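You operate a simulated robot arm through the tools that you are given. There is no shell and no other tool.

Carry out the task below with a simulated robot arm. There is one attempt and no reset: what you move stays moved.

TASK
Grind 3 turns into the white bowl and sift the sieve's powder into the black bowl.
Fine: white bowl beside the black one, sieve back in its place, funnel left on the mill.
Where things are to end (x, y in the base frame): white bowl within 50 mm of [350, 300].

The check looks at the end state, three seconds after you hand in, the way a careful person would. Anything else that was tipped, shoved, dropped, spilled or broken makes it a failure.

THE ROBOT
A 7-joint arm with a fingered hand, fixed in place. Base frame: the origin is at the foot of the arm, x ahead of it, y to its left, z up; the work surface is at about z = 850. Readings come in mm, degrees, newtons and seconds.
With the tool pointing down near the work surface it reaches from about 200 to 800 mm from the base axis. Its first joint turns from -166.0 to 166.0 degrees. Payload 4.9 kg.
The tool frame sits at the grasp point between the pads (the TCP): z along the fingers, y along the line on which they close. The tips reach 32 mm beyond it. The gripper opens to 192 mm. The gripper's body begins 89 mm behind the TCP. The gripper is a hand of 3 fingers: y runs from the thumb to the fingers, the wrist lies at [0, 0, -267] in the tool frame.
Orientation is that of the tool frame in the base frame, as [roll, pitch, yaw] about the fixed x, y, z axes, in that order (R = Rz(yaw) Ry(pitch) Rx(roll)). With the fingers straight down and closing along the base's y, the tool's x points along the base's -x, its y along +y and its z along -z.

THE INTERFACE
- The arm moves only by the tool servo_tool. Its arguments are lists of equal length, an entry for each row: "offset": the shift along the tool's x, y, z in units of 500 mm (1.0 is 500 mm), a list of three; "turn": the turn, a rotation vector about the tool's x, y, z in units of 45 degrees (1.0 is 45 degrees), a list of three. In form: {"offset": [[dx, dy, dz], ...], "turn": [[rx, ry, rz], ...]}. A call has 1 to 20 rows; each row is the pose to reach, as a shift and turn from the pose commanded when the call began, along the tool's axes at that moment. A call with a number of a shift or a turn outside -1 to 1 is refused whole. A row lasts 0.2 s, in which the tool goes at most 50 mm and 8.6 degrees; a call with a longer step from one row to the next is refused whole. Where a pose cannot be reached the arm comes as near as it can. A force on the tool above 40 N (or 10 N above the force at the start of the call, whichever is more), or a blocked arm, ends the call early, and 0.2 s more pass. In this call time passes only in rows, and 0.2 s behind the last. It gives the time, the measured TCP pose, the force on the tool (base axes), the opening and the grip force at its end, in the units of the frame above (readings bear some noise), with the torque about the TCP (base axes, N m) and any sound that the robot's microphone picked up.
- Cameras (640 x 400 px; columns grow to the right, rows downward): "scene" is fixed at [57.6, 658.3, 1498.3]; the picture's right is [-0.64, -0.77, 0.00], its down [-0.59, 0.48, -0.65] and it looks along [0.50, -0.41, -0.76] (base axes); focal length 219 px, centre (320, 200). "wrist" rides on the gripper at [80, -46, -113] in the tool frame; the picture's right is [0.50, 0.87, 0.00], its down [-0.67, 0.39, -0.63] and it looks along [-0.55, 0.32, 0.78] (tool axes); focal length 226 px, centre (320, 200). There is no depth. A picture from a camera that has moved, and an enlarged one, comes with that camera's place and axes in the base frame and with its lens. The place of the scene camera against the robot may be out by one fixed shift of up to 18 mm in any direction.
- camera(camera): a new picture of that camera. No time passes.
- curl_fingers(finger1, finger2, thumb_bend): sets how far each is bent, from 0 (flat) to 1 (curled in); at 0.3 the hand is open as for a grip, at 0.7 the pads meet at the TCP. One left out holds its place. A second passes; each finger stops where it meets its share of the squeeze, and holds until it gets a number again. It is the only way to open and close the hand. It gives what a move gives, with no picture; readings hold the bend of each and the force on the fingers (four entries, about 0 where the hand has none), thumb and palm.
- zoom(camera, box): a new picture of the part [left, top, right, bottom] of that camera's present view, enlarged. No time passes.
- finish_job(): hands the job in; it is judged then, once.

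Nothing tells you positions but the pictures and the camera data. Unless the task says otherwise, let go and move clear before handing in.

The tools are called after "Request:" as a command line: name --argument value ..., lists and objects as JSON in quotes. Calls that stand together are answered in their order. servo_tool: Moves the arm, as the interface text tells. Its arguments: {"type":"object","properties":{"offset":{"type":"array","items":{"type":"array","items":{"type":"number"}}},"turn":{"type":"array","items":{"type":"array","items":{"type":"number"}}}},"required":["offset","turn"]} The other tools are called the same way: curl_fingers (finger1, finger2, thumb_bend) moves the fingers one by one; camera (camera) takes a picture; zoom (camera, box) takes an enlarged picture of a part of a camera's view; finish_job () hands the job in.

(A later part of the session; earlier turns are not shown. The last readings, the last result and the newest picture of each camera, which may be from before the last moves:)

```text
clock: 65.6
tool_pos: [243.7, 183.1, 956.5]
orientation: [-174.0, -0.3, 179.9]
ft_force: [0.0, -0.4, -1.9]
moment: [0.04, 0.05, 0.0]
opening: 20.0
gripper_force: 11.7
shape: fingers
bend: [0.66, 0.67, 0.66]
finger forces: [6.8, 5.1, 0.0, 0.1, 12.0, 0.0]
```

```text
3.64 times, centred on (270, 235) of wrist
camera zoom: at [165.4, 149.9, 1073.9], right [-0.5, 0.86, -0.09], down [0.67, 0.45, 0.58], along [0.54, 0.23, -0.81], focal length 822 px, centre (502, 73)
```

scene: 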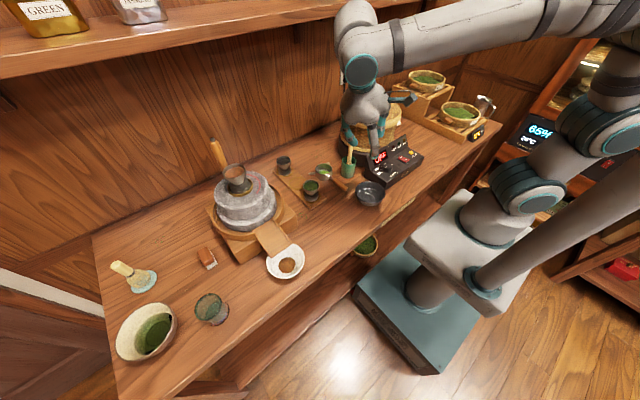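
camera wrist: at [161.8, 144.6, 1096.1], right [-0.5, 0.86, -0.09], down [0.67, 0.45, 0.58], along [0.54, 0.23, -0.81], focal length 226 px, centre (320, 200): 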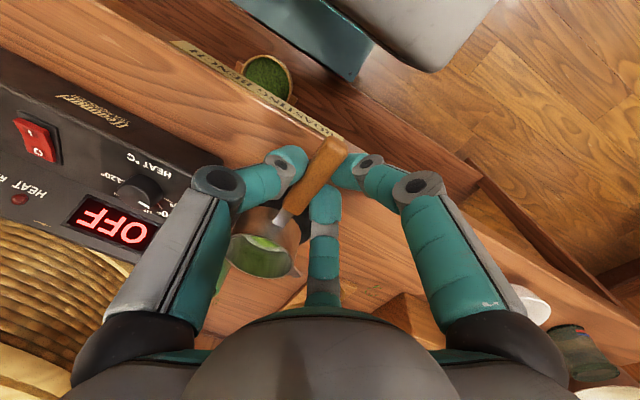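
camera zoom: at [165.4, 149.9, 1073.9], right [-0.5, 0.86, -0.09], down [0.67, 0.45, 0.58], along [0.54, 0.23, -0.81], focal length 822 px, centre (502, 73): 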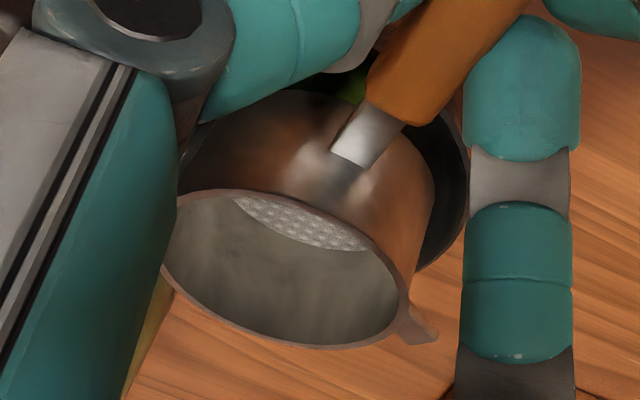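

All the powder sifted through and the mesh is bare, with the green powder in the black bowl. Now I'll carry the empty sieve back, keeping clear of the green cup, with a small yaw correction for the slight twist from grasping.

Request:
servo_tool --offset '[[0, -0.0013, -0.0119], [-0.01, 0.0126, -0.0335], [-0.036, 0.0356, -0.044], [-0.072, 0.0595, -0.0465], [-0.112, 0.0754, -0.0481], [-0.152, 0.0794, -0.0486], [-0.192, 0.0794, -0.0486], [-0.232, 0.0794, -0.0486], [-0.272, 0.0794, -0.0486], [-0.312, 0.0794, -0.0486], [-0.352, 0.0794, -0.0486], [-0.388, 0.0794, -0.0486], [-0.414, 0.0714, -0.0477], [-0.428, 0.0614, -0.0467], [-0.433, 0.0575, -0.0463]]' --turn '[[0, 0, 0], [0, 0, 0], [0, 0, 0], [0, 0, 0], [0, 0, 0], [0, 0, 0], [0, 0, 0], [0, 0, 0], [0, 0, 0], [0, 0, 0], [0, 0, 0], [0, 0, 0], [0, -0.0025, -0.0236], [0, -0.005, -0.0471], [0, -0.0074, -0.0707]]'

Request:
zoom --camera "scene" --box '[300, 150, 370, 200]'

Request:
zoom --camera "scene" --box '[340, 160, 400, 220]'

Request:
camera --camera "wrist"

```text
clock: 68.8
tool_pos: [459.6, 212.8, 975.5]
orientation: [-174.0, -0.3, -176.8]
ft_force: [0.3, -1.0, -1.1]
moment: [0.0, 0.08, 0.03]
opening: 19.8
gripper_force: 12.3
shape: fingers
bend: [0.67, 0.67, 0.66]
finger forces: [6.9, 5.2, 0.0, 0.0, 12.1, 0.0]
```

```text
8.00 times, centred on (335, 175) of scene
camera zoom: at [57.6, 658.3, 1498.3], right [-0.64, -0.77, 0.0], down [-0.59, 0.48, -0.65], along [0.5, -0.41, -0.76], focal length 1754 px, centre (200, 400)
```

zoom: 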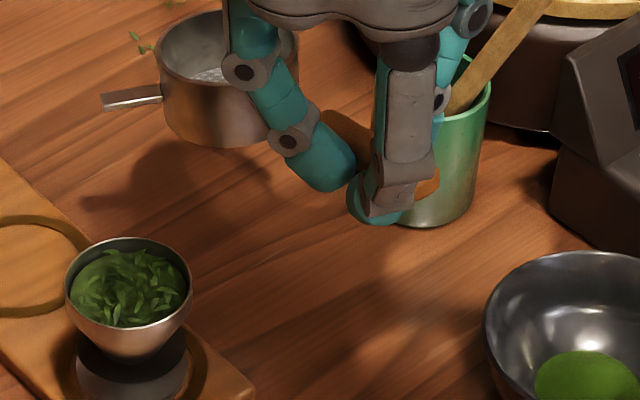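

```text
6.67 times, centred on (370, 190) of scene
camera zoom: at [57.6, 658.3, 1498.3], right [-0.64, -0.77, 0.0], down [-0.59, 0.48, -0.65], along [0.5, -0.41, -0.76], focal length 1461 px, centre (-13, 267)
```

zoom: 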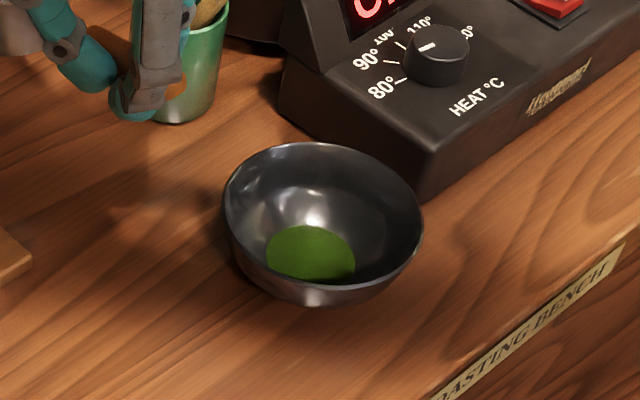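

```text
taken
camera wrist: at [384.3, 176.4, 1093.1], right [-0.55, 0.83, -0.09], down [0.65, 0.49, 0.58], along [0.53, 0.26, -0.81], focal length 226 px, centre (320, 200)
```

wrist: 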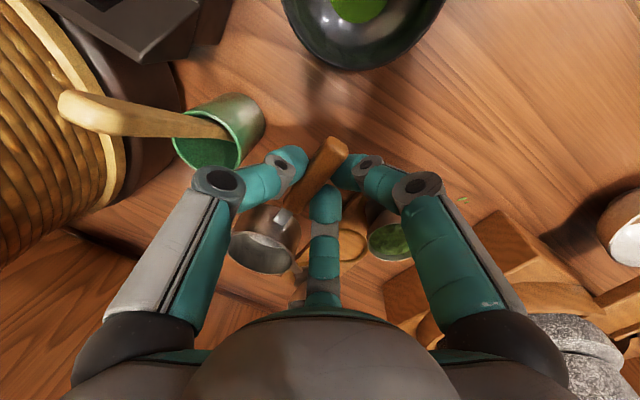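

The powder is neatly in the black bowl and nothing is on the bench. I see the spatula in the green cup has leaned over to its other side, most likely brushed by the sieve's tab, though the cup itself hasn't moved. I'll set the sieve down first and deal with that after, lowering to just above the bench.

Request:
servo_tool --offset '[[0, 0.0042, 0.0398], [0, 0.0084, 0.0796], [0, 0.0125, 0.1193], [0, 0.0144, 0.1372]]' --turn '[[0, 0, 0], [0, 0, 0], [0, 0, 0], [0, 0, 0]]'

Request:
zoom --camera "scene" --box '[300, 150, 370, 200]'

Request:
zoom --camera "wrist" --box '[180, 80, 440, 290]'

```text
clock: 69.8
tool_pos: [460.3, 213.3, 907.3]
orientation: [-174.0, -0.3, -177.0]
ft_force: [-0.3, -0.7, -1.5]
moment: [-0.01, 0.06, -0.01]
opening: 19.8
gripper_force: 12.3
shape: fingers
bend: [0.66, 0.67, 0.66]
finger forces: [6.5, 5.8, 0.1, 0.0, 12.3, 0.0]
```

```text
8.00 times, centred on (335, 175) of scene
camera zoom: at [57.6, 658.3, 1498.3], right [-0.64, -0.77, 0.0], down [-0.59, 0.48, -0.65], along [0.5, -0.41, -0.76], focal length 1754 px, centre (200, 400)
```

zoom: 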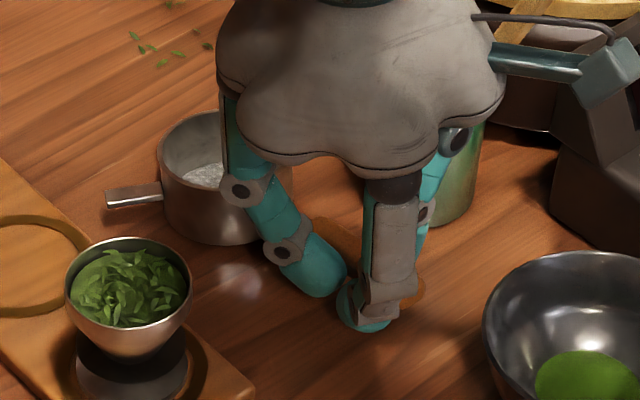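

```text
1.90 times, centred on (310, 185) of wrist
camera zoom: at [384.2, 176.8, 1024.2], right [-0.55, 0.83, -0.09], down [0.65, 0.49, 0.58], along [0.53, 0.26, -0.81], focal length 431 px, centre (339, 229)
```

zoom: 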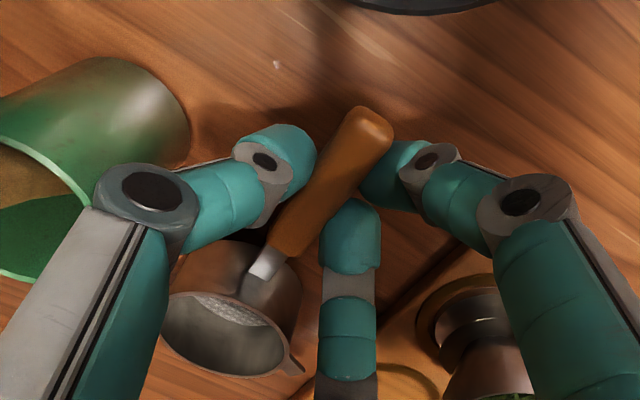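

The sieve sits a few millimetres lower in the grip than when I picked it up, so it's nearly on the bench already. I'll ease it down with a small alignment correction and watch for contact force.

Request:
servo_tool --offset '[[-0.0025, -0.003, 0.002], [-0.0038, -0.0035, 0.006], [-0.0038, -0.0031, 0.0104]]' --turn '[[0, 0, 0], [0, 0, 0], [0, 0, 0]]'

Request:
zoom --camera "scene" --box '[300, 150, 370, 200]'

```text
clock: 70.6
tool_pos: [462.7, 211.2, 901.7]
orientation: [-174.0, -0.3, -176.9]
ft_force: [0.1, -0.4, 0.1]
moment: [0.0, -0.02, 0.02]
opening: 19.5
gripper_force: 12.2
shape: fingers
bend: [0.66, 0.67, 0.66]
finger forces: [6.0, 6.4, 0.1, 0.1, 12.4, 0.0]
```

```text
8.00 times, centred on (335, 175) of scene
camera zoom: at [57.6, 658.3, 1498.3], right [-0.64, -0.77, 0.0], down [-0.59, 0.48, -0.65], along [0.5, -0.41, -0.76], focal length 1754 px, centre (200, 400)
```

zoom: 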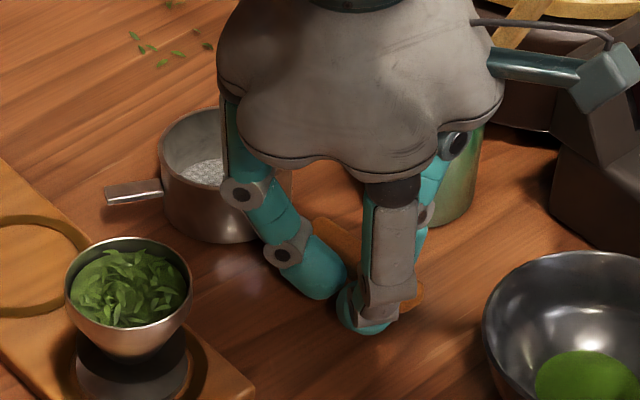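

The bench now carries the sieve's weight, and the ring is within about 3 mm of its original image position. Releasing gently, with the thumb opening only a little to stay clear of the cup.

Request:
curl_fingers --finger1 0.58 --finger2 0.58 --thumb_bend 0.6

Request:
zoom --camera "scene" --box '[300, 150, 370, 200]'

Request:
zoom --camera "wrist" --box '[180, 80, 440, 290]'

```text
clock: 71.6
tool_pos: [461.7, 212.2, 902.0]
orientation: [-174.0, -0.4, -176.9]
ft_force: [0.4, 0.2, -0.2]
moment: [-0.02, 0.0, -0.01]
opening: 47.8
gripper_force: 0.0
shape: fingers
bend: [0.57, 0.57, 0.6]
finger forces: [0.1, 0.0, 0.1, 0.0, 0.1, 0.0]
```

```text
8.00 times, centred on (335, 175) of scene
camera zoom: at [57.6, 658.3, 1498.3], right [-0.64, -0.77, 0.0], down [-0.59, 0.48, -0.65], along [0.5, -0.41, -0.76], focal length 1754 px, centre (200, 400)
```

zoom: 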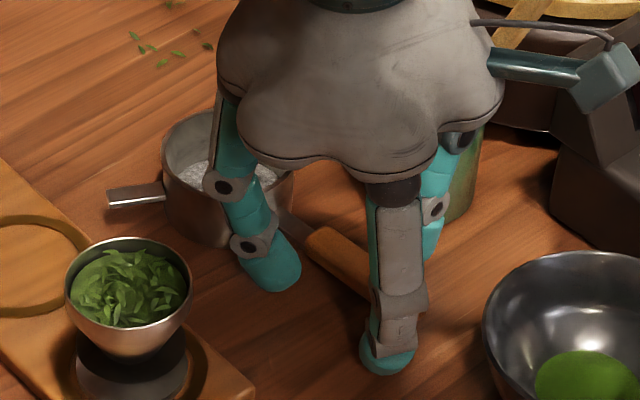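

```text
1.90 times, centred on (310, 185) of wrist
camera zoom: at [386.2, 174.6, 1019.2], right [-0.55, 0.83, -0.09], down [0.65, 0.49, 0.58], along [0.53, 0.26, -0.81], focal length 431 px, centre (339, 229)
```

zoom: 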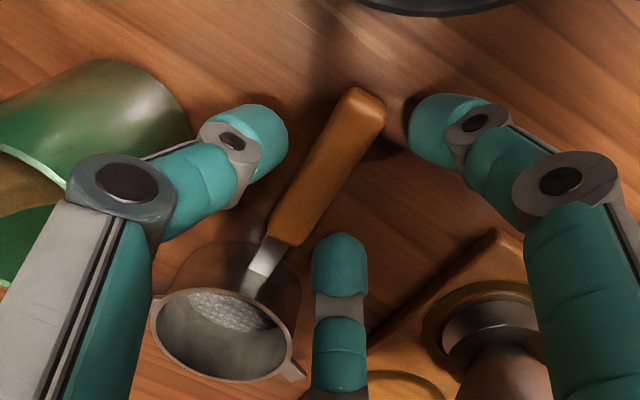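

The sieve is back within about a millimetre of its original spot. I'll raise the hand straight up, then look at the spatula in the cup.

Request:
servo_tool --offset '[[0, -0.0021, -0.0199], [0, -0.0084, -0.0796], [0, -0.0167, -0.1591], [0, -0.0251, -0.2387], [0, -0.0334, -0.318]]' --turn '[[0, 0, 0], [0, 0, 0], [0, 0, 0], [0, 0, 0], [0, 0, 0]]'

Request:
zoom --camera "scene" --box '[300, 120, 400, 220]'

Request:
camera --camera "wrist"

Request:
camera --camera "scene"

```text
clock: 72.8
tool_pos: [463.2, 211.2, 1062.5]
orientation: [-173.9, -0.4, -176.9]
ft_force: [0.7, -0.4, 0.8]
moment: [-0.02, 0.04, -0.01]
opening: 47.7
gripper_force: 0.0
shape: fingers
bend: [0.57, 0.57, 0.6]
finger forces: [0.0, 0.1, 0.0, 0.1, 0.1, 0.1]
```

```text
4.00 times, centred on (350, 170) of scene
camera zoom: at [57.6, 658.3, 1498.3], right [-0.64, -0.77, 0.0], down [-0.59, 0.48, -0.65], along [0.5, -0.41, -0.76], focal length 877 px, centre (200, 320)
```

zoom: 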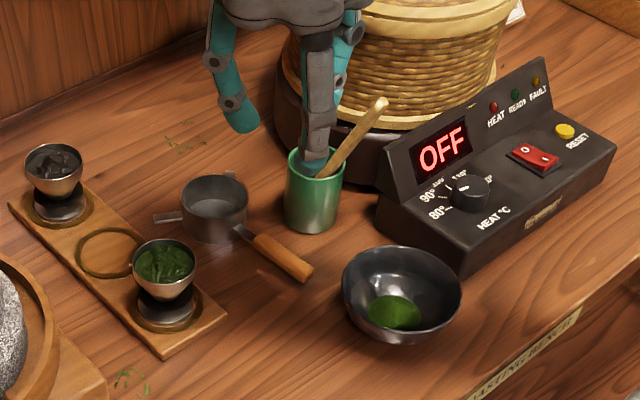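

```text
taken
camera wrist: at [386.8, 173.5, 1180.0], right [-0.55, 0.83, -0.09], down [0.65, 0.49, 0.58], along [0.53, 0.26, -0.81], focal length 226 px, centre (320, 200)
```

wrist: 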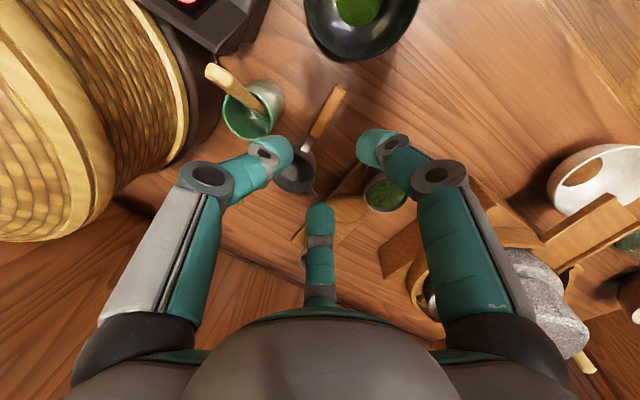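

```text
taken
```

scene: 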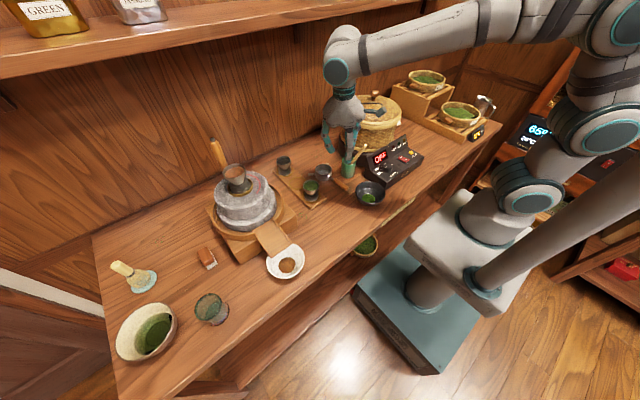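

The sieve, its handle and the cup line up with the original view. Before going on I'll take a close look at the spatula in the cup.

Request:
zoom --camera "wrist" --box '[180, 40, 320, 160]'

Request:
zoom --camera "scene" --box '[330, 130, 380, 185]'

```text
3.33 times, centred on (250, 100) of wrist
camera zoom: at [386.8, 173.5, 1180.0], right [-0.55, 0.83, -0.09], down [0.65, 0.49, 0.58], along [0.53, 0.26, -0.81], focal length 754 px, centre (553, 533)
```

zoom: 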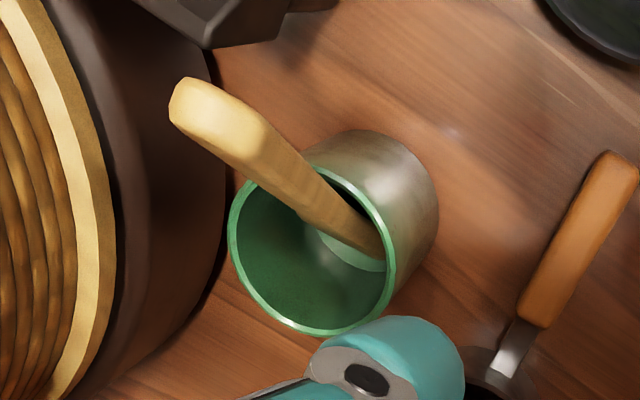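

```text
7.27 times, centred on (355, 158) of scene
camera zoom: at [57.6, 658.3, 1498.3], right [-0.64, -0.77, 0.0], down [-0.59, 0.48, -0.65], along [0.5, -0.41, -0.76], focal length 1594 px, centre (66, 509)
```

zoom: 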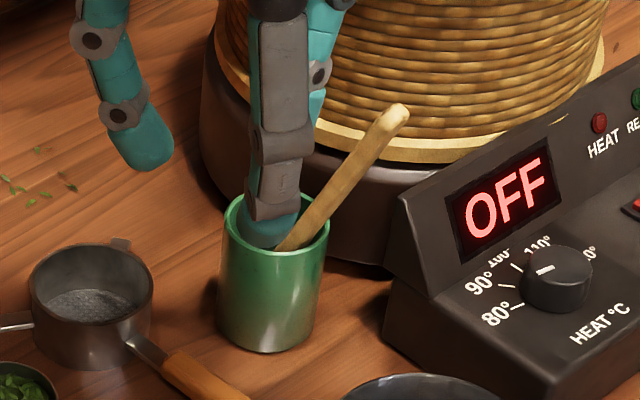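

The spatula is still held by its cup and simply leans on the rim now, so prodding it would risk more than it would fix. Next is the white bowl: I'll rise, straighten the tool, turn it 30° and go look at the bowl from closer.

Request:
servo_tool --offset '[[0, -0.006, -0.058], [0, -0.012, -0.117], [0, -0.0184, -0.175]]' --turn '[[-0.0444, 0, 0], [-0.0889, 0, 0], [-0.1333, 0, 0]]'

Request:
servo_tool --offset '[[0.0504, 0.0551, 0], [0.1007, 0.1101, 0], [0.1511, 0.1652, 0], [0.2014, 0.2202, 0], [0.2518, 0.2753, 0], [0.3021, 0.3303, 0], [0.3525, 0.3854, 0], [0.4028, 0.4404, 0]]' --turn '[[0, 0, -0.0748], [0, 0, -0.1495], [0, 0, -0.2243], [0, 0, -0.299], [0, 0, -0.3738], [0, 0, -0.4485], [0, 0, -0.5233], [0, 0, -0.598]]'

Request:
curl_fingers --finger1 0.35 --finger2 0.35 --thumb_bend 0.35

Request:
camera --camera "wrist"

Request:
camera --camera "scene"

```text
clock: 73.6
tool_pos: [462.6, 211.9, 1149.0]
orientation: [179.9, -0.3, -176.8]
ft_force: [0.2, 0.5, -0.7]
moment: [-0.01, 0.01, -0.01]
opening: 47.9
gripper_force: 0.0
shape: fingers
bend: [0.57, 0.57, 0.6]
finger forces: [0.0, 0.1, 0.1, 0.1, 0.0, 0.0]
```

```text
clock: 75.4
tool_pos: [249.0, 420.3, 1151.2]
orientation: [179.9, -0.3, -149.9]
ft_force: [-0.5, 0.1, -0.2]
moment: [-0.02, -0.02, -0.03]
opening: 47.8
gripper_force: 0.2
shape: fingers
bend: [0.57, 0.57, 0.6]
finger forces: [0.1, 0.0, 0.0, 0.1, 0.0, 0.0]
```

```text
clock: 76.4
tool_pos: [249.6, 419.0, 1150.9]
orientation: [179.8, -0.2, -150.1]
ft_force: [-0.4, 0.9, 0.8]
moment: [-0.02, -0.03, 0.0]
opening: 147.5
gripper_force: 0.1
shape: fingers
bend: [0.35, 0.35, 0.35]
finger forces: [0.0, 0.0, 0.0, 0.1, 0.0, 0.0]
```

```text
taken
camera wrist: at [205.5, 341.2, 1264.1], right [-0.87, 0.5, 0.0], down [0.39, 0.67, 0.63], along [0.31, 0.55, -0.78], focal length 226 px, centre (320, 200)
```

wrist: 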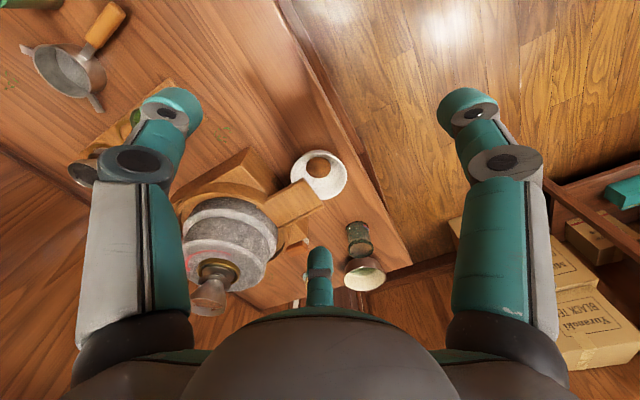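

```text
taken
```

scene: 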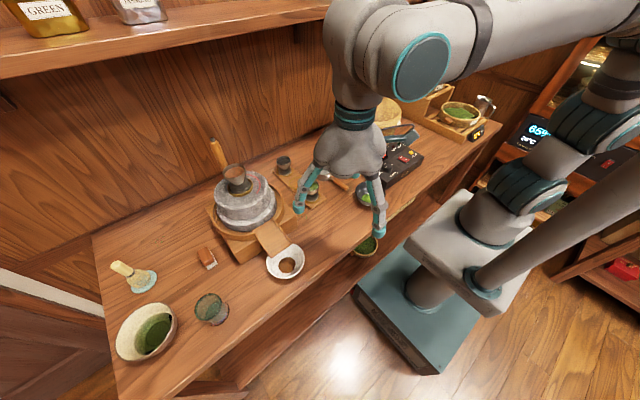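

Request:
zoom --camera "wrist" --box '[240, 120, 400, 230]'

Request:
zoom --camera "scene" --box '[240, 210, 320, 290]'

```text
3.64 times, centred on (320, 175) of wrist
camera zoom: at [205.5, 341.2, 1264.1], right [-0.87, 0.5, 0.0], down [0.39, 0.67, 0.63], along [0.31, 0.55, -0.78], focal length 822 px, centre (320, 291)
```

zoom: 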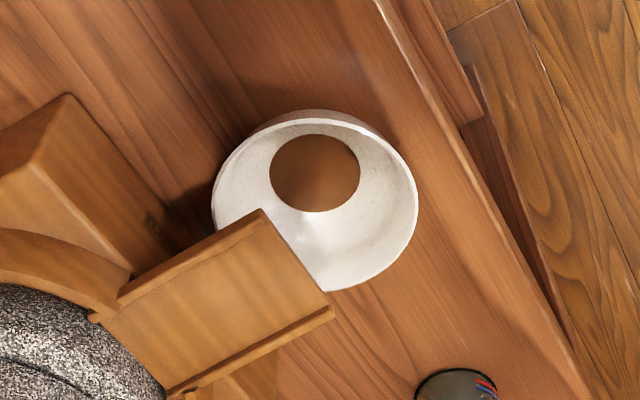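

```text
5.00 times, centred on (280, 250) of scene
camera zoom: at [57.6, 658.3, 1498.3], right [-0.64, -0.77, 0.0], down [-0.59, 0.48, -0.65], along [0.5, -0.41, -0.76], focal length 1096 px, centre (520, -50)
```

zoom: 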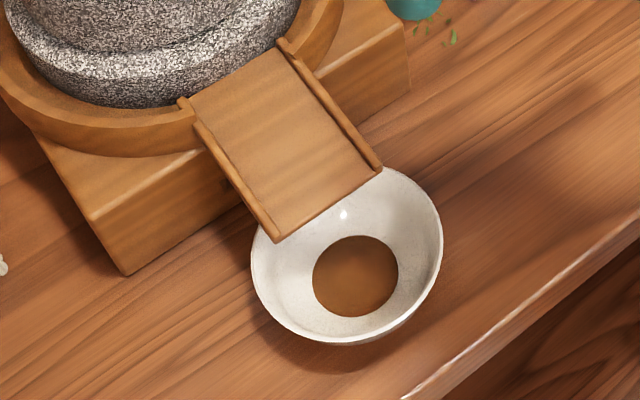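

The bowl is centred near (326, 550), rim z≈893, radius 55, with its +x side under the chute end (x≥337, y 514–582) and the table's front edge at x≈254. With this 30° yaw the fingers will land either side of the chute. I'll go above the bowl and stop partway down to check.

Request:
servo_tool --offset '[[-0.066, 0.0374, 0], [-0.132, 0.0748, 0], [-0.1975, 0.1121, 0], [-0.263, 0.1495, 0], [-0.263, 0.1495, 0.08], [-0.263, 0.1495, 0.16], [-0.263, 0.1495, 0.24], [-0.263, 0.1495, 0.32], [-0.263, 0.1495, 0.38]]' --turn '[[0, 0, 0], [0, 0, 0], [0, 0, 0], [0, 0, 0], [0, 0, 0], [0, 0, 0], [0, 0, 0], [0, 0, 0], [0, 0, 0]]'

Request:
camera --camera "wrist"

Request:
zoom --camera "scene" --box '[220, 170, 340, 300]'

```text
clock: 78.4
tool_pos: [325.4, 550.8, 959.0]
orientation: [179.8, -0.2, -150.0]
ft_force: [0.4, 0.3, 0.6]
moment: [0.0, 0.0, -0.01]
opening: 147.5
gripper_force: 0.0
shape: fingers
bend: [0.35, 0.35, 0.35]
finger forces: [0.0, 0.0, 0.0, 0.0, 0.0, 0.1]
```

```text
taken
camera wrist: at [281.6, 472.9, 1072.8], right [-0.87, 0.5, 0.0], down [0.39, 0.67, 0.63], along [0.31, 0.55, -0.78], focal length 226 px, centre (320, 200)
```

wrist: 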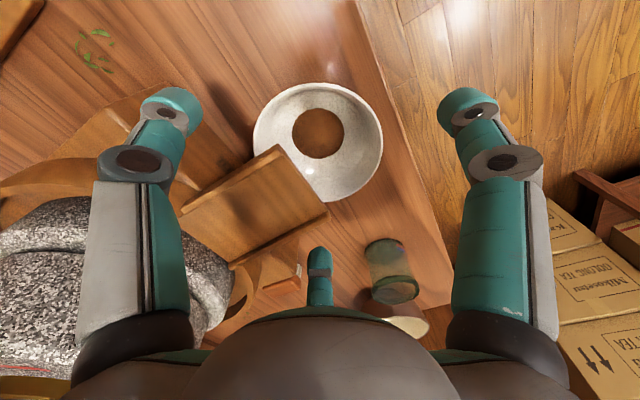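

```text
3.08 times, centred on (280, 235) of scene
camera zoom: at [57.6, 658.3, 1498.3], right [-0.64, -0.77, 0.0], down [-0.59, 0.48, -0.65], along [0.5, -0.41, -0.76], focal length 674 px, centre (443, 92)
```

zoom: 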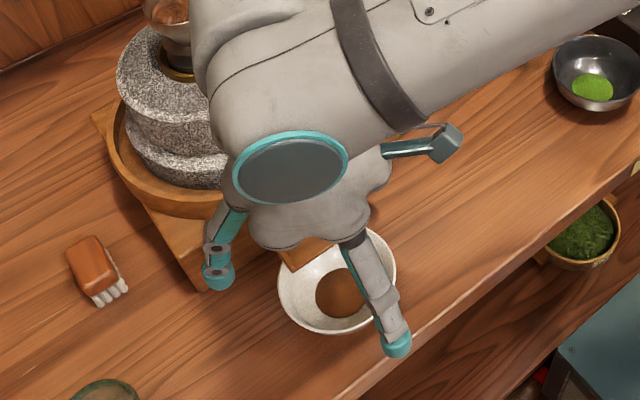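

Request:
zoom --camera "wrist" --box '[230, 60, 410, 220]'

Request:
zoom --camera "scene" --box '[250, 220, 310, 280]'

```text
2.50 times, centred on (320, 140) of wrist
camera zoom: at [281.6, 472.9, 1072.8], right [-0.87, 0.5, 0.0], down [0.39, 0.67, 0.63], along [0.31, 0.55, -0.78], focal length 565 px, centre (320, 350)
```

zoom: 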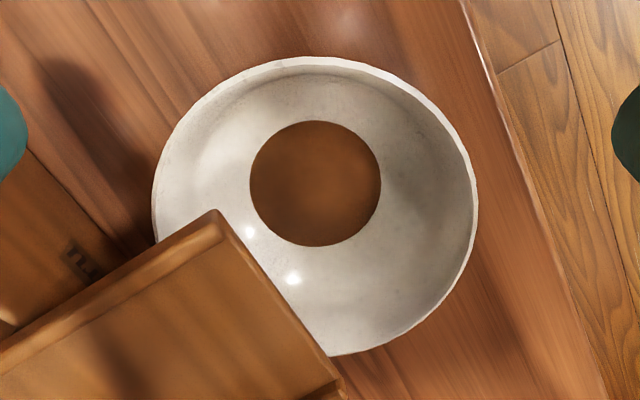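

```text
6.67 times, centred on (280, 250) of scene
camera zoom: at [57.6, 658.3, 1498.3], right [-0.64, -0.77, 0.0], down [-0.59, 0.48, -0.65], along [0.5, -0.41, -0.76], focal length 1461 px, centre (587, -133)
```

zoom: 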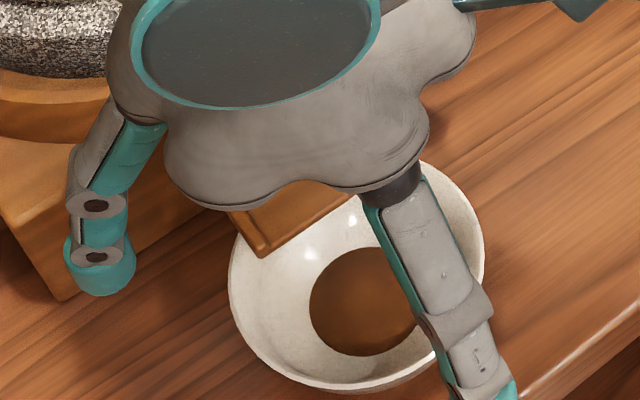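

A closer fix puts the bowl centre at (325.5, 546), with the chute spanning about y 517–588. I'll shift and yaw slightly to balance the clearances, then descend to grip height.

Request:
servo_tool --offset '[[0.004, -0.0069, 0], [0.004, -0.0069, 0.04], [0.004, -0.0069, 0.075], [0.004, -0.0069, 0.098], [0.004, -0.0069, 0.108]]' --turn '[[0, 0, -0.111], [0, 0, -0.111], [0, 0, -0.111], [0, 0, -0.111], [0, 0, -0.111]]'

Request:
camera --camera "wrist"

Request:
zoom --camera "scene" --box '[220, 200, 330, 310]'

```text
clock: 79.6
tool_pos: [325.1, 546.7, 906.3]
orientation: [179.9, -0.2, -144.9]
ft_force: [-0.4, 0.0, -0.4]
moment: [0.02, 0.05, -0.02]
opening: 147.6
gripper_force: 0.0
shape: fingers
bend: [0.35, 0.35, 0.35]
finger forces: [0.0, 0.1, 0.0, 0.1, 0.0, 0.0]
```

```text
taken
camera wrist: at [288.0, 464.5, 1018.6], right [-0.91, 0.42, 0.0], down [0.33, 0.7, 0.63], along [0.26, 0.57, -0.78], focal length 226 px, centre (320, 200)
```

wrist: 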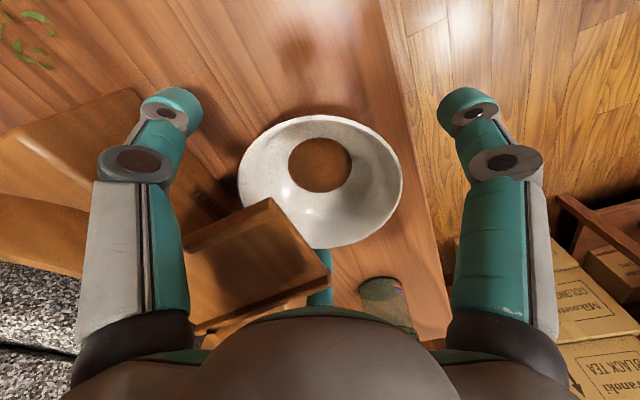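

```text
3.64 times, centred on (275, 255) of scene
camera zoom: at [57.6, 658.3, 1498.3], right [-0.64, -0.77, 0.0], down [-0.59, 0.48, -0.65], along [0.5, -0.41, -0.76], focal length 797 px, centre (484, 0)
```

zoom: 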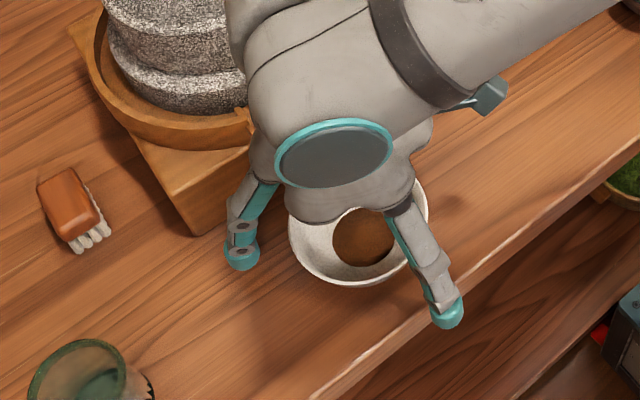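

Clear all around. Closing the three fingers on the bowl.

Request:
curl_fingers --finger1 0.55 --finger2 0.55 --thumb_bend 0.55

Request:
camera --camera "wrist"

Request:
zoom --camera "scene" --box '[220, 200, 330, 310]'

```text
clock: 80.6
tool_pos: [326.1, 546.5, 905.2]
orientation: [179.9, -0.2, -144.9]
ft_force: [0.9, -0.8, -0.3]
moment: [0.04, 0.02, 0.0]
opening: 75.3
gripper_force: 9.9
shape: fingers
bend: [0.53, 0.51, 0.52]
finger forces: [4.0, 7.3, 0.1, 0.1, 7.6, 0.0]
```

```text
taken
camera wrist: at [288.0, 464.5, 1018.8], right [-0.91, 0.42, 0.0], down [0.33, 0.7, 0.63], along [0.26, 0.57, -0.78], focal length 226 px, centre (320, 200)
```

wrist: 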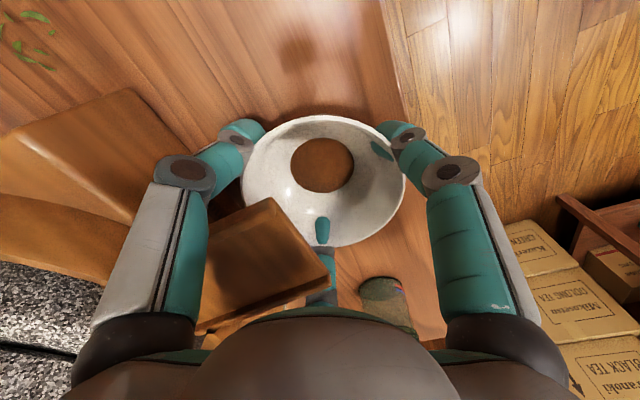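

```text
3.64 times, centred on (275, 255) of scene
camera zoom: at [57.6, 658.3, 1498.3], right [-0.64, -0.77, 0.0], down [-0.59, 0.48, -0.65], along [0.5, -0.41, -0.76], focal length 797 px, centre (484, 0)
```

zoom: 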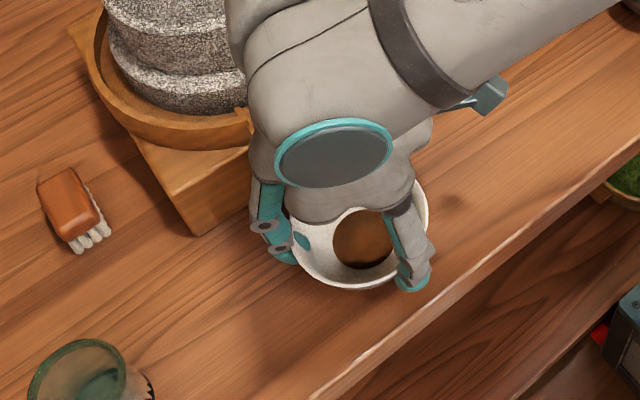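

The bowl is gripped, with 4–8 N per finger. A small 5 mm lift first, staying under the chute.

Request:
servo_tool --offset '[[0, 0, -0.003], [0, 0, -0.006], [0, 0, -0.01]]' --turn '[[0, 0, 0], [0, 0, 0], [0, 0, 0]]'

Request:
zoom --camera "wrist" --box '[210, 90, 430, 260]'

Request:
zoom --camera "scene" --box '[250, 220, 320, 290]'

```text
clock: 81.4
tool_pos: [324.5, 547.7, 911.1]
orientation: [179.9, -0.2, -145.0]
ft_force: [0.2, -0.5, -1.8]
moment: [-0.05, -0.01, -0.04]
opening: 75.7
gripper_force: 9.2
shape: fingers
bend: [0.52, 0.51, 0.52]
finger forces: [4.1, 7.3, 0.0, 0.1, 7.6, 0.1]
```

```text
2.35 times, centred on (320, 175) of wrist
camera zoom: at [288.1, 464.7, 1024.0], right [-0.91, 0.42, 0.0], down [0.33, 0.7, 0.63], along [0.26, 0.57, -0.78], focal length 532 px, centre (320, 259)
```

zoom: 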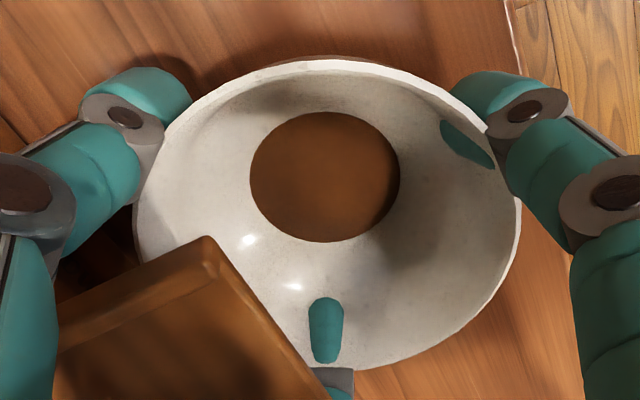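

```text
5.71 times, centred on (285, 255) of scene
camera zoom: at [57.6, 658.3, 1498.3], right [-0.64, -0.77, 0.0], down [-0.59, 0.48, -0.65], along [0.5, -0.41, -0.76], focal length 1253 px, centre (520, -114)
```

zoom: 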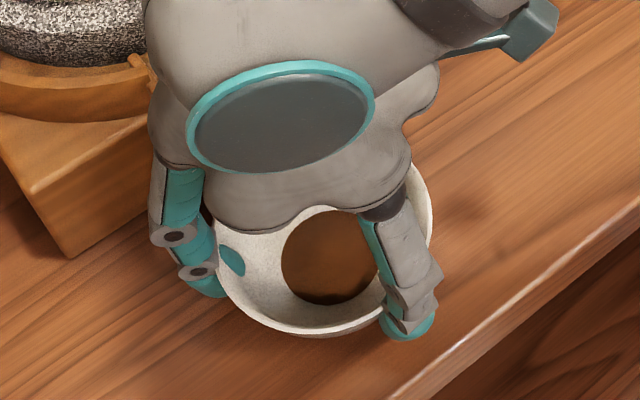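

The bowl follows the hand with the powder still. Now I'll ease it straight out from under the chute, toward −x.

Request:
servo_tool --offset '[[0.0071, 0.005, 0], [0.0203, 0.0142, 0], [0.0356, 0.0249, 0], [0.0508, 0.0356, 0], [0.066, 0.0462, 0], [0.0813, 0.0569, 0], [0.0945, 0.0661, 0], [0.1016, 0.0711, 0]]' --turn '[[0, 0, 0], [0, 0, 0], [0, 0, 0], [0, 0, 0], [0, 0, 0], [0, 0, 0], [0, 0, 0], [0, 0, 0]]'

Request:
camera --camera "wrist"

Request:
zoom --camera "scene" --box '[230, 200, 330, 300]'

```text
clock: 83.2
tool_pos: [262.4, 547.5, 912.3]
orientation: [179.9, -0.2, -144.8]
ft_force: [0.1, 0.0, -1.3]
moment: [-0.02, 0.02, -0.01]
opening: 75.6
gripper_force: 9.5
shape: fingers
bend: [0.52, 0.51, 0.52]
finger forces: [4.1, 7.3, 0.1, 0.0, 7.7, 0.1]
```

```text
taken
camera wrist: at [225.8, 464.8, 1024.5], right [-0.91, 0.42, 0.0], down [0.33, 0.7, 0.63], along [0.26, 0.57, -0.78], focal length 226 px, centre (320, 200)
```

wrist: 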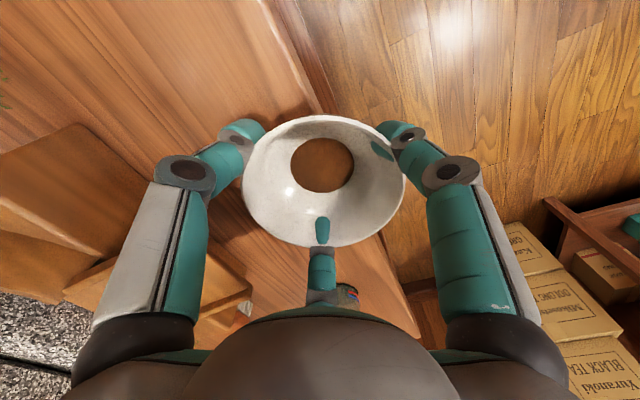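

```text
4.00 times, centred on (280, 250) of scene
camera zoom: at [57.6, 658.3, 1498.3], right [-0.64, -0.77, 0.0], down [-0.59, 0.48, -0.65], along [0.5, -0.41, -0.76], focal length 877 px, centre (480, 0)
```

zoom: 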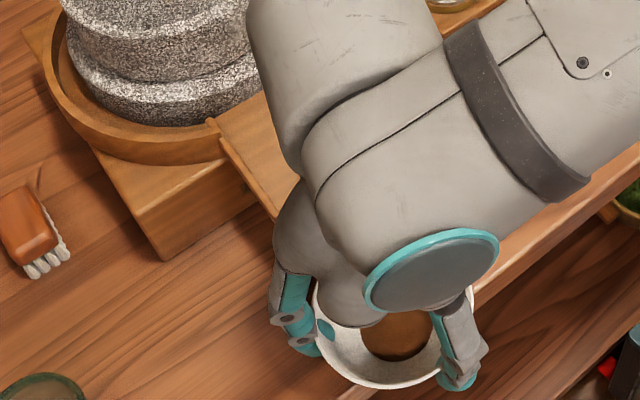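

The bowl is clear of the chute and holding steady. I'll lift it and carry it smoothly over to beside the black bowl.

Request:
servo_tool --offset '[[0, 0, -0.01], [0, 0, -0.03], [0, 0, -0.055], [0, 0, -0.08], [0, 0, -0.09]]' --turn '[[0, 0, 0], [0, 0, 0], [0, 0, 0], [0, 0, 0], [0, 0, 0]]'

Request:
servo_tool --offset '[[0.0057, -0.0082, 0], [0.0172, -0.0246, 0], [0.0333, -0.0475, 0], [0.0505, -0.0721, 0], [0.0644, -0.099, 0], [0.0751, -0.1281, 0], [0.0813, -0.158, 0], [0.0847, -0.1873, 0], [0.0865, -0.2178, 0], [0.0883, -0.2482, 0], [0.0902, -0.2787, 0], [0.092, -0.3092, 0], [0.0954, -0.3385, 0], [0.0989, -0.3678, 0], [0.1039, -0.396, 0], [0.1107, -0.4231, 0], [0.1179, -0.4473, 0], [0.1256, -0.4688, 0], [0.1323, -0.4836, 0], [0.1366, -0.4915, 0]]' --turn '[[0, 0, 0], [0, 0, 0], [0, 0, 0], [0, 0, 0], [0, 0, 0], [0, 0, 0], [0, 0, 0], [0, 0, 0], [0, 0, 0], [0, 0, 0], [0, 0, 0], [0, 0, 0], [0, 0, 0], [0, 0, 0], [0, 0, 0], [0, 0, 0], [0, 0, 0], [0, 0, 0], [0, 0, 0], [0, 0, 0]]'

Request:
camera --camera "wrist"

Request:
camera --camera "scene"

Request:
zoom --camera "scene" --box '[270, 130, 410, 270]'

```text
clock: 84.4
tool_pos: [263.7, 547.5, 955.8]
orientation: [179.8, -0.2, -145.1]
ft_force: [0.1, 0.3, -0.8]
moment: [0.0, -0.02, 0.02]
opening: 75.4
gripper_force: 9.9
shape: fingers
bend: [0.52, 0.51, 0.52]
finger forces: [4.1, 7.3, 0.0, 0.0, 7.6, 0.0]
```

```text
clock: 88.6
tool_pos: [348.9, 306.2, 955.4]
orientation: [179.8, -0.2, -145.0]
ft_force: [-0.2, 0.4, -1.5]
moment: [0.0, -0.01, 0.01]
opening: 75.3
gripper_force: 9.6
shape: fingers
bend: [0.52, 0.51, 0.52]
finger forces: [4.0, 7.3, 0.1, 0.1, 7.7, 0.1]
```

```text
taken
camera wrist: at [311.8, 223.9, 1068.7], right [-0.91, 0.42, 0.0], down [0.33, 0.7, 0.63], along [0.26, 0.57, -0.78], focal length 226 px, centre (320, 200)
```

wrist: 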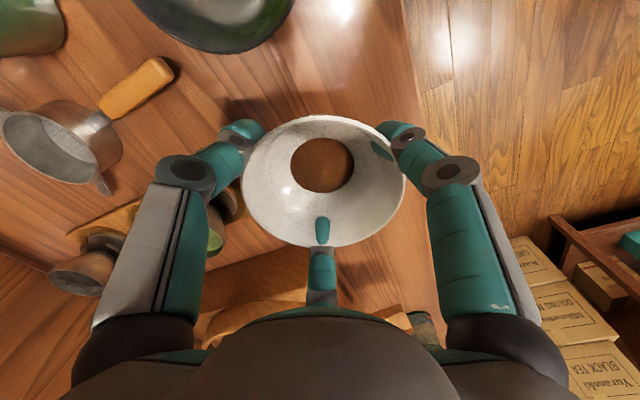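

```text
taken
```

scene: 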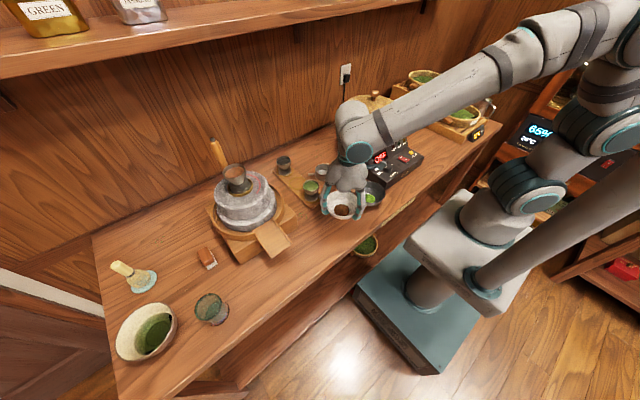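

```text
2.86 times, centred on (340, 200) of scene
camera zoom: at [57.6, 658.3, 1498.3], right [-0.64, -0.77, 0.0], down [-0.59, 0.48, -0.65], along [0.5, -0.41, -0.76], focal length 626 px, centre (263, 200)
```

zoom: 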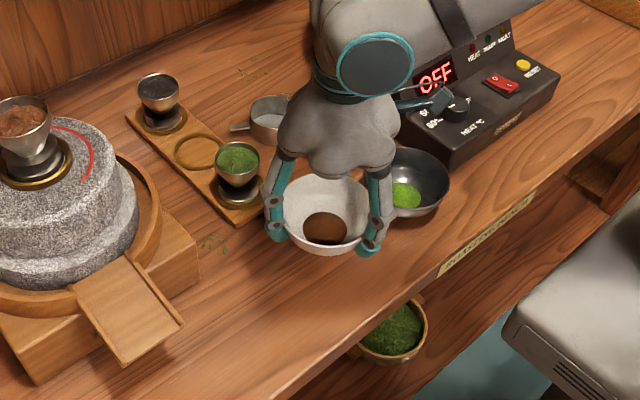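

The bowl is right over its spot beside the black bowl, with nothing under or near the fingers. Lowering gently until the bench takes it.

Request:
servo_tool --offset '[[0, 0, 0.02], [0, 0, 0.045], [0, 0, 0.068], [0, 0, 0.082], [0, 0, 0.09], [0, 0, 0.095], [0, 0, 0.098]]' --turn '[[0, 0, 0], [0, 0, 0], [0, 0, 0], [0, 0, 0], [0, 0, 0], [0, 0, 0], [0, 0, 0]]'

Request:
zoom --camera "scene" --box '[300, 150, 400, 250]'

```text
clock: 90.2
tool_pos: [349.0, 305.8, 907.2]
orientation: [179.9, -0.2, -145.0]
ft_force: [0.9, -0.3, -1.3]
moment: [-0.04, -0.03, 0.0]
opening: 75.4
gripper_force: 9.2
shape: fingers
bend: [0.52, 0.51, 0.52]
finger forces: [4.1, 7.3, 0.0, 0.0, 7.7, 0.0]
```

```text
4.00 times, centred on (350, 200) of scene
camera zoom: at [57.6, 658.3, 1498.3], right [-0.64, -0.77, 0.0], down [-0.59, 0.48, -0.65], along [0.5, -0.41, -0.76], focal length 877 px, centre (200, 200)
```

zoom: 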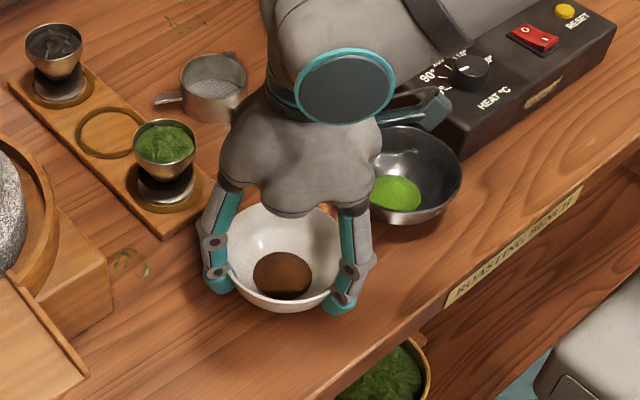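

Still hanging by a couple of millimetres. A bit further, slowly.

Request:
servo_tool --offset '[[0, 0, 0.002], [0, 0, 0.004]]' --turn '[[0, 0, 0], [0, 0, 0]]'

```text
clock: 90.8
tool_pos: [349.1, 306.7, 904.3]
orientation: [179.8, -0.2, -144.9]
ft_force: [0.5, -0.1, 2.8]
moment: [0.02, 0.0, -0.03]
opening: 75.4
gripper_force: 9.5
shape: fingers
bend: [0.52, 0.51, 0.52]
finger forces: [4.2, 7.1, 0.0, 0.0, 8.0, 0.0]
```

The bench is carrying the bowl now. Releasing.

Request:
curl_fingers --finger1 0.36 --finger2 0.36 --thumb_bend 0.36

Request:
zoom --camera "scene" --box '[300, 150, 400, 250]'

Request:
camera --camera "wrist"

```text
clock: 91.8
tool_pos: [349.4, 306.1, 905.5]
orientation: [179.9, -0.2, -145.0]
ft_force: [-0.2, 1.1, -0.5]
moment: [-0.02, -0.01, 0.0]
opening: 143.3
gripper_force: 0.0
shape: fingers
bend: [0.36, 0.36, 0.36]
finger forces: [0.0, 0.1, 0.1, 0.1, 0.0, 0.0]
```

```text
4.00 times, centred on (350, 200) of scene
camera zoom: at [57.6, 658.3, 1498.3], right [-0.64, -0.77, 0.0], down [-0.59, 0.48, -0.65], along [0.5, -0.41, -0.76], focal length 877 px, centre (200, 200)
```

zoom: 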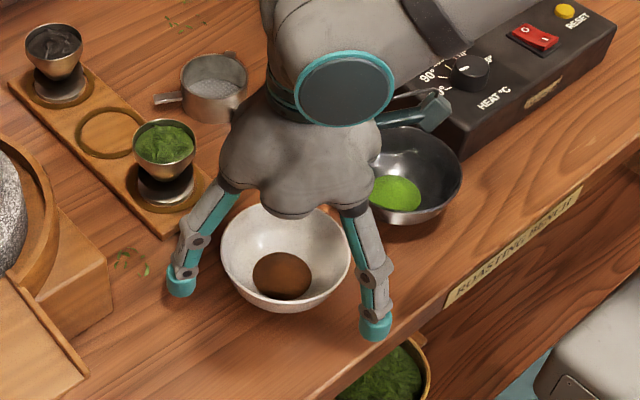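

```text
taken
camera wrist: at [311.5, 224.1, 1018.0], right [-0.91, 0.42, 0.0], down [0.33, 0.7, 0.63], along [0.26, 0.57, -0.78], focal length 226 px, centre (320, 200)
```

wrist: 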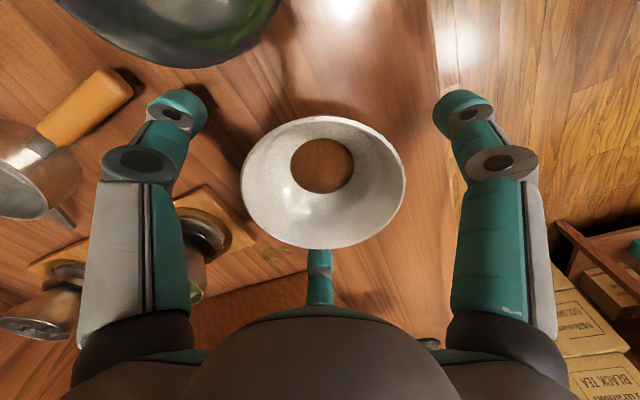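

The bowl sits upright beside the black one with its powder intact. Rising straight up and clear.

Request:
servo_tool --offset '[[0, 0, -0.02], [0, 0, -0.08], [0, 0, -0.16], [0, 0, -0.24], [0, 0, -0.32], [0, 0, -0.4], [0, 0, -0.48], [0, 0, -0.56]]' --turn '[[0, 0, 0], [0, 0, 0], [0, 0, 0], [0, 0, 0], [0, 0, 0], [0, 0, 0], [0, 0, 0], [0, 0, 0]]'

Request:
camera --camera "scene"

Request:
camera --camera "wrist"

Request:
zoom --camera "scene" --box '[290, 120, 410, 240]'

Request:
zoom --camera "scene" --box '[190, 120, 310, 280]'

```text
clock: 93.6
tool_pos: [349.7, 305.3, 1186.3]
orientation: [179.9, -0.3, -145.0]
ft_force: [0.7, 0.0, -1.1]
moment: [-0.02, 0.05, -0.01]
opening: 143.6
gripper_force: 0.1
shape: fingers
bend: [0.36, 0.36, 0.36]
finger forces: [0.0, 0.0, 0.0, 0.0, 0.0, 0.0]
```

```text
taken
```

scene: 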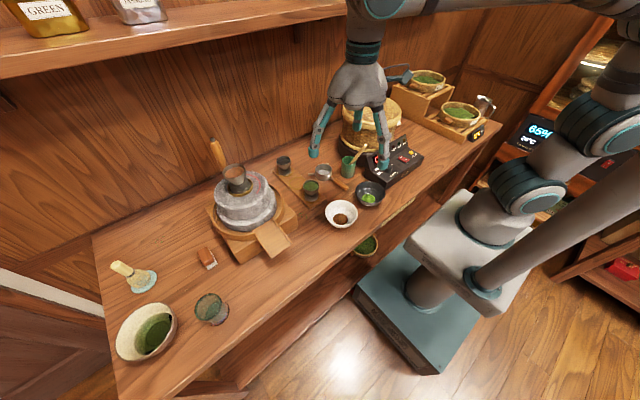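

```text
taken
camera wrist: at [312.1, 223.4, 1298.7], right [-0.91, 0.42, 0.01], down [0.33, 0.7, 0.63], along [0.26, 0.57, -0.78], focal length 226 px, centre (320, 200)
```

wrist: 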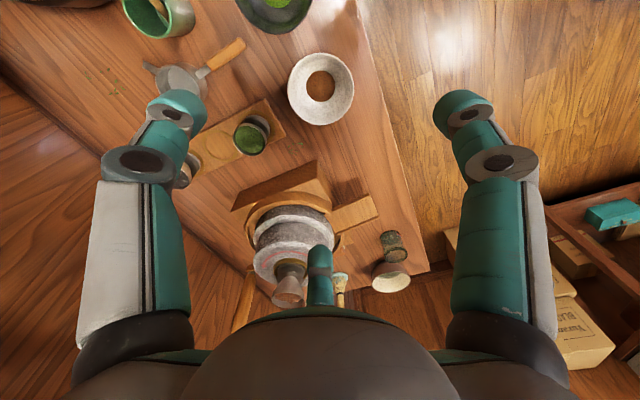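

```text
3.33 times, centred on (350, 180) of scene
camera zoom: at [57.6, 658.3, 1498.3], right [-0.64, -0.77, 0.0], down [-0.59, 0.48, -0.65], along [0.5, -0.41, -0.76], focal length 731 px, centre (220, 267)
```

zoom: 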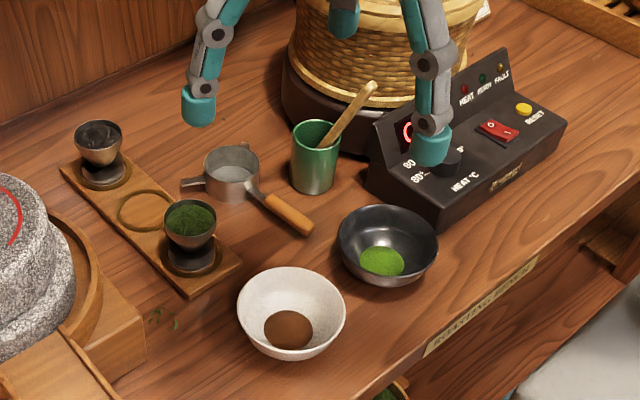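

```text
2.50 times, centred on (250, 200) of scene
camera zoom: at [57.6, 658.3, 1498.3], right [-0.64, -0.77, 0.0], down [-0.59, 0.48, -0.65], along [0.5, -0.41, -0.76], focal length 548 px, centre (495, 200)
```

zoom: 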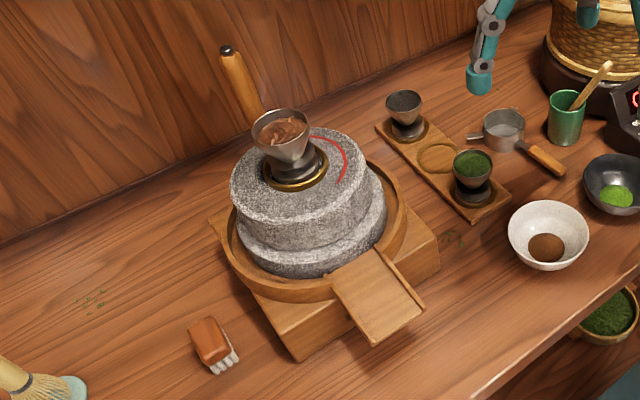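

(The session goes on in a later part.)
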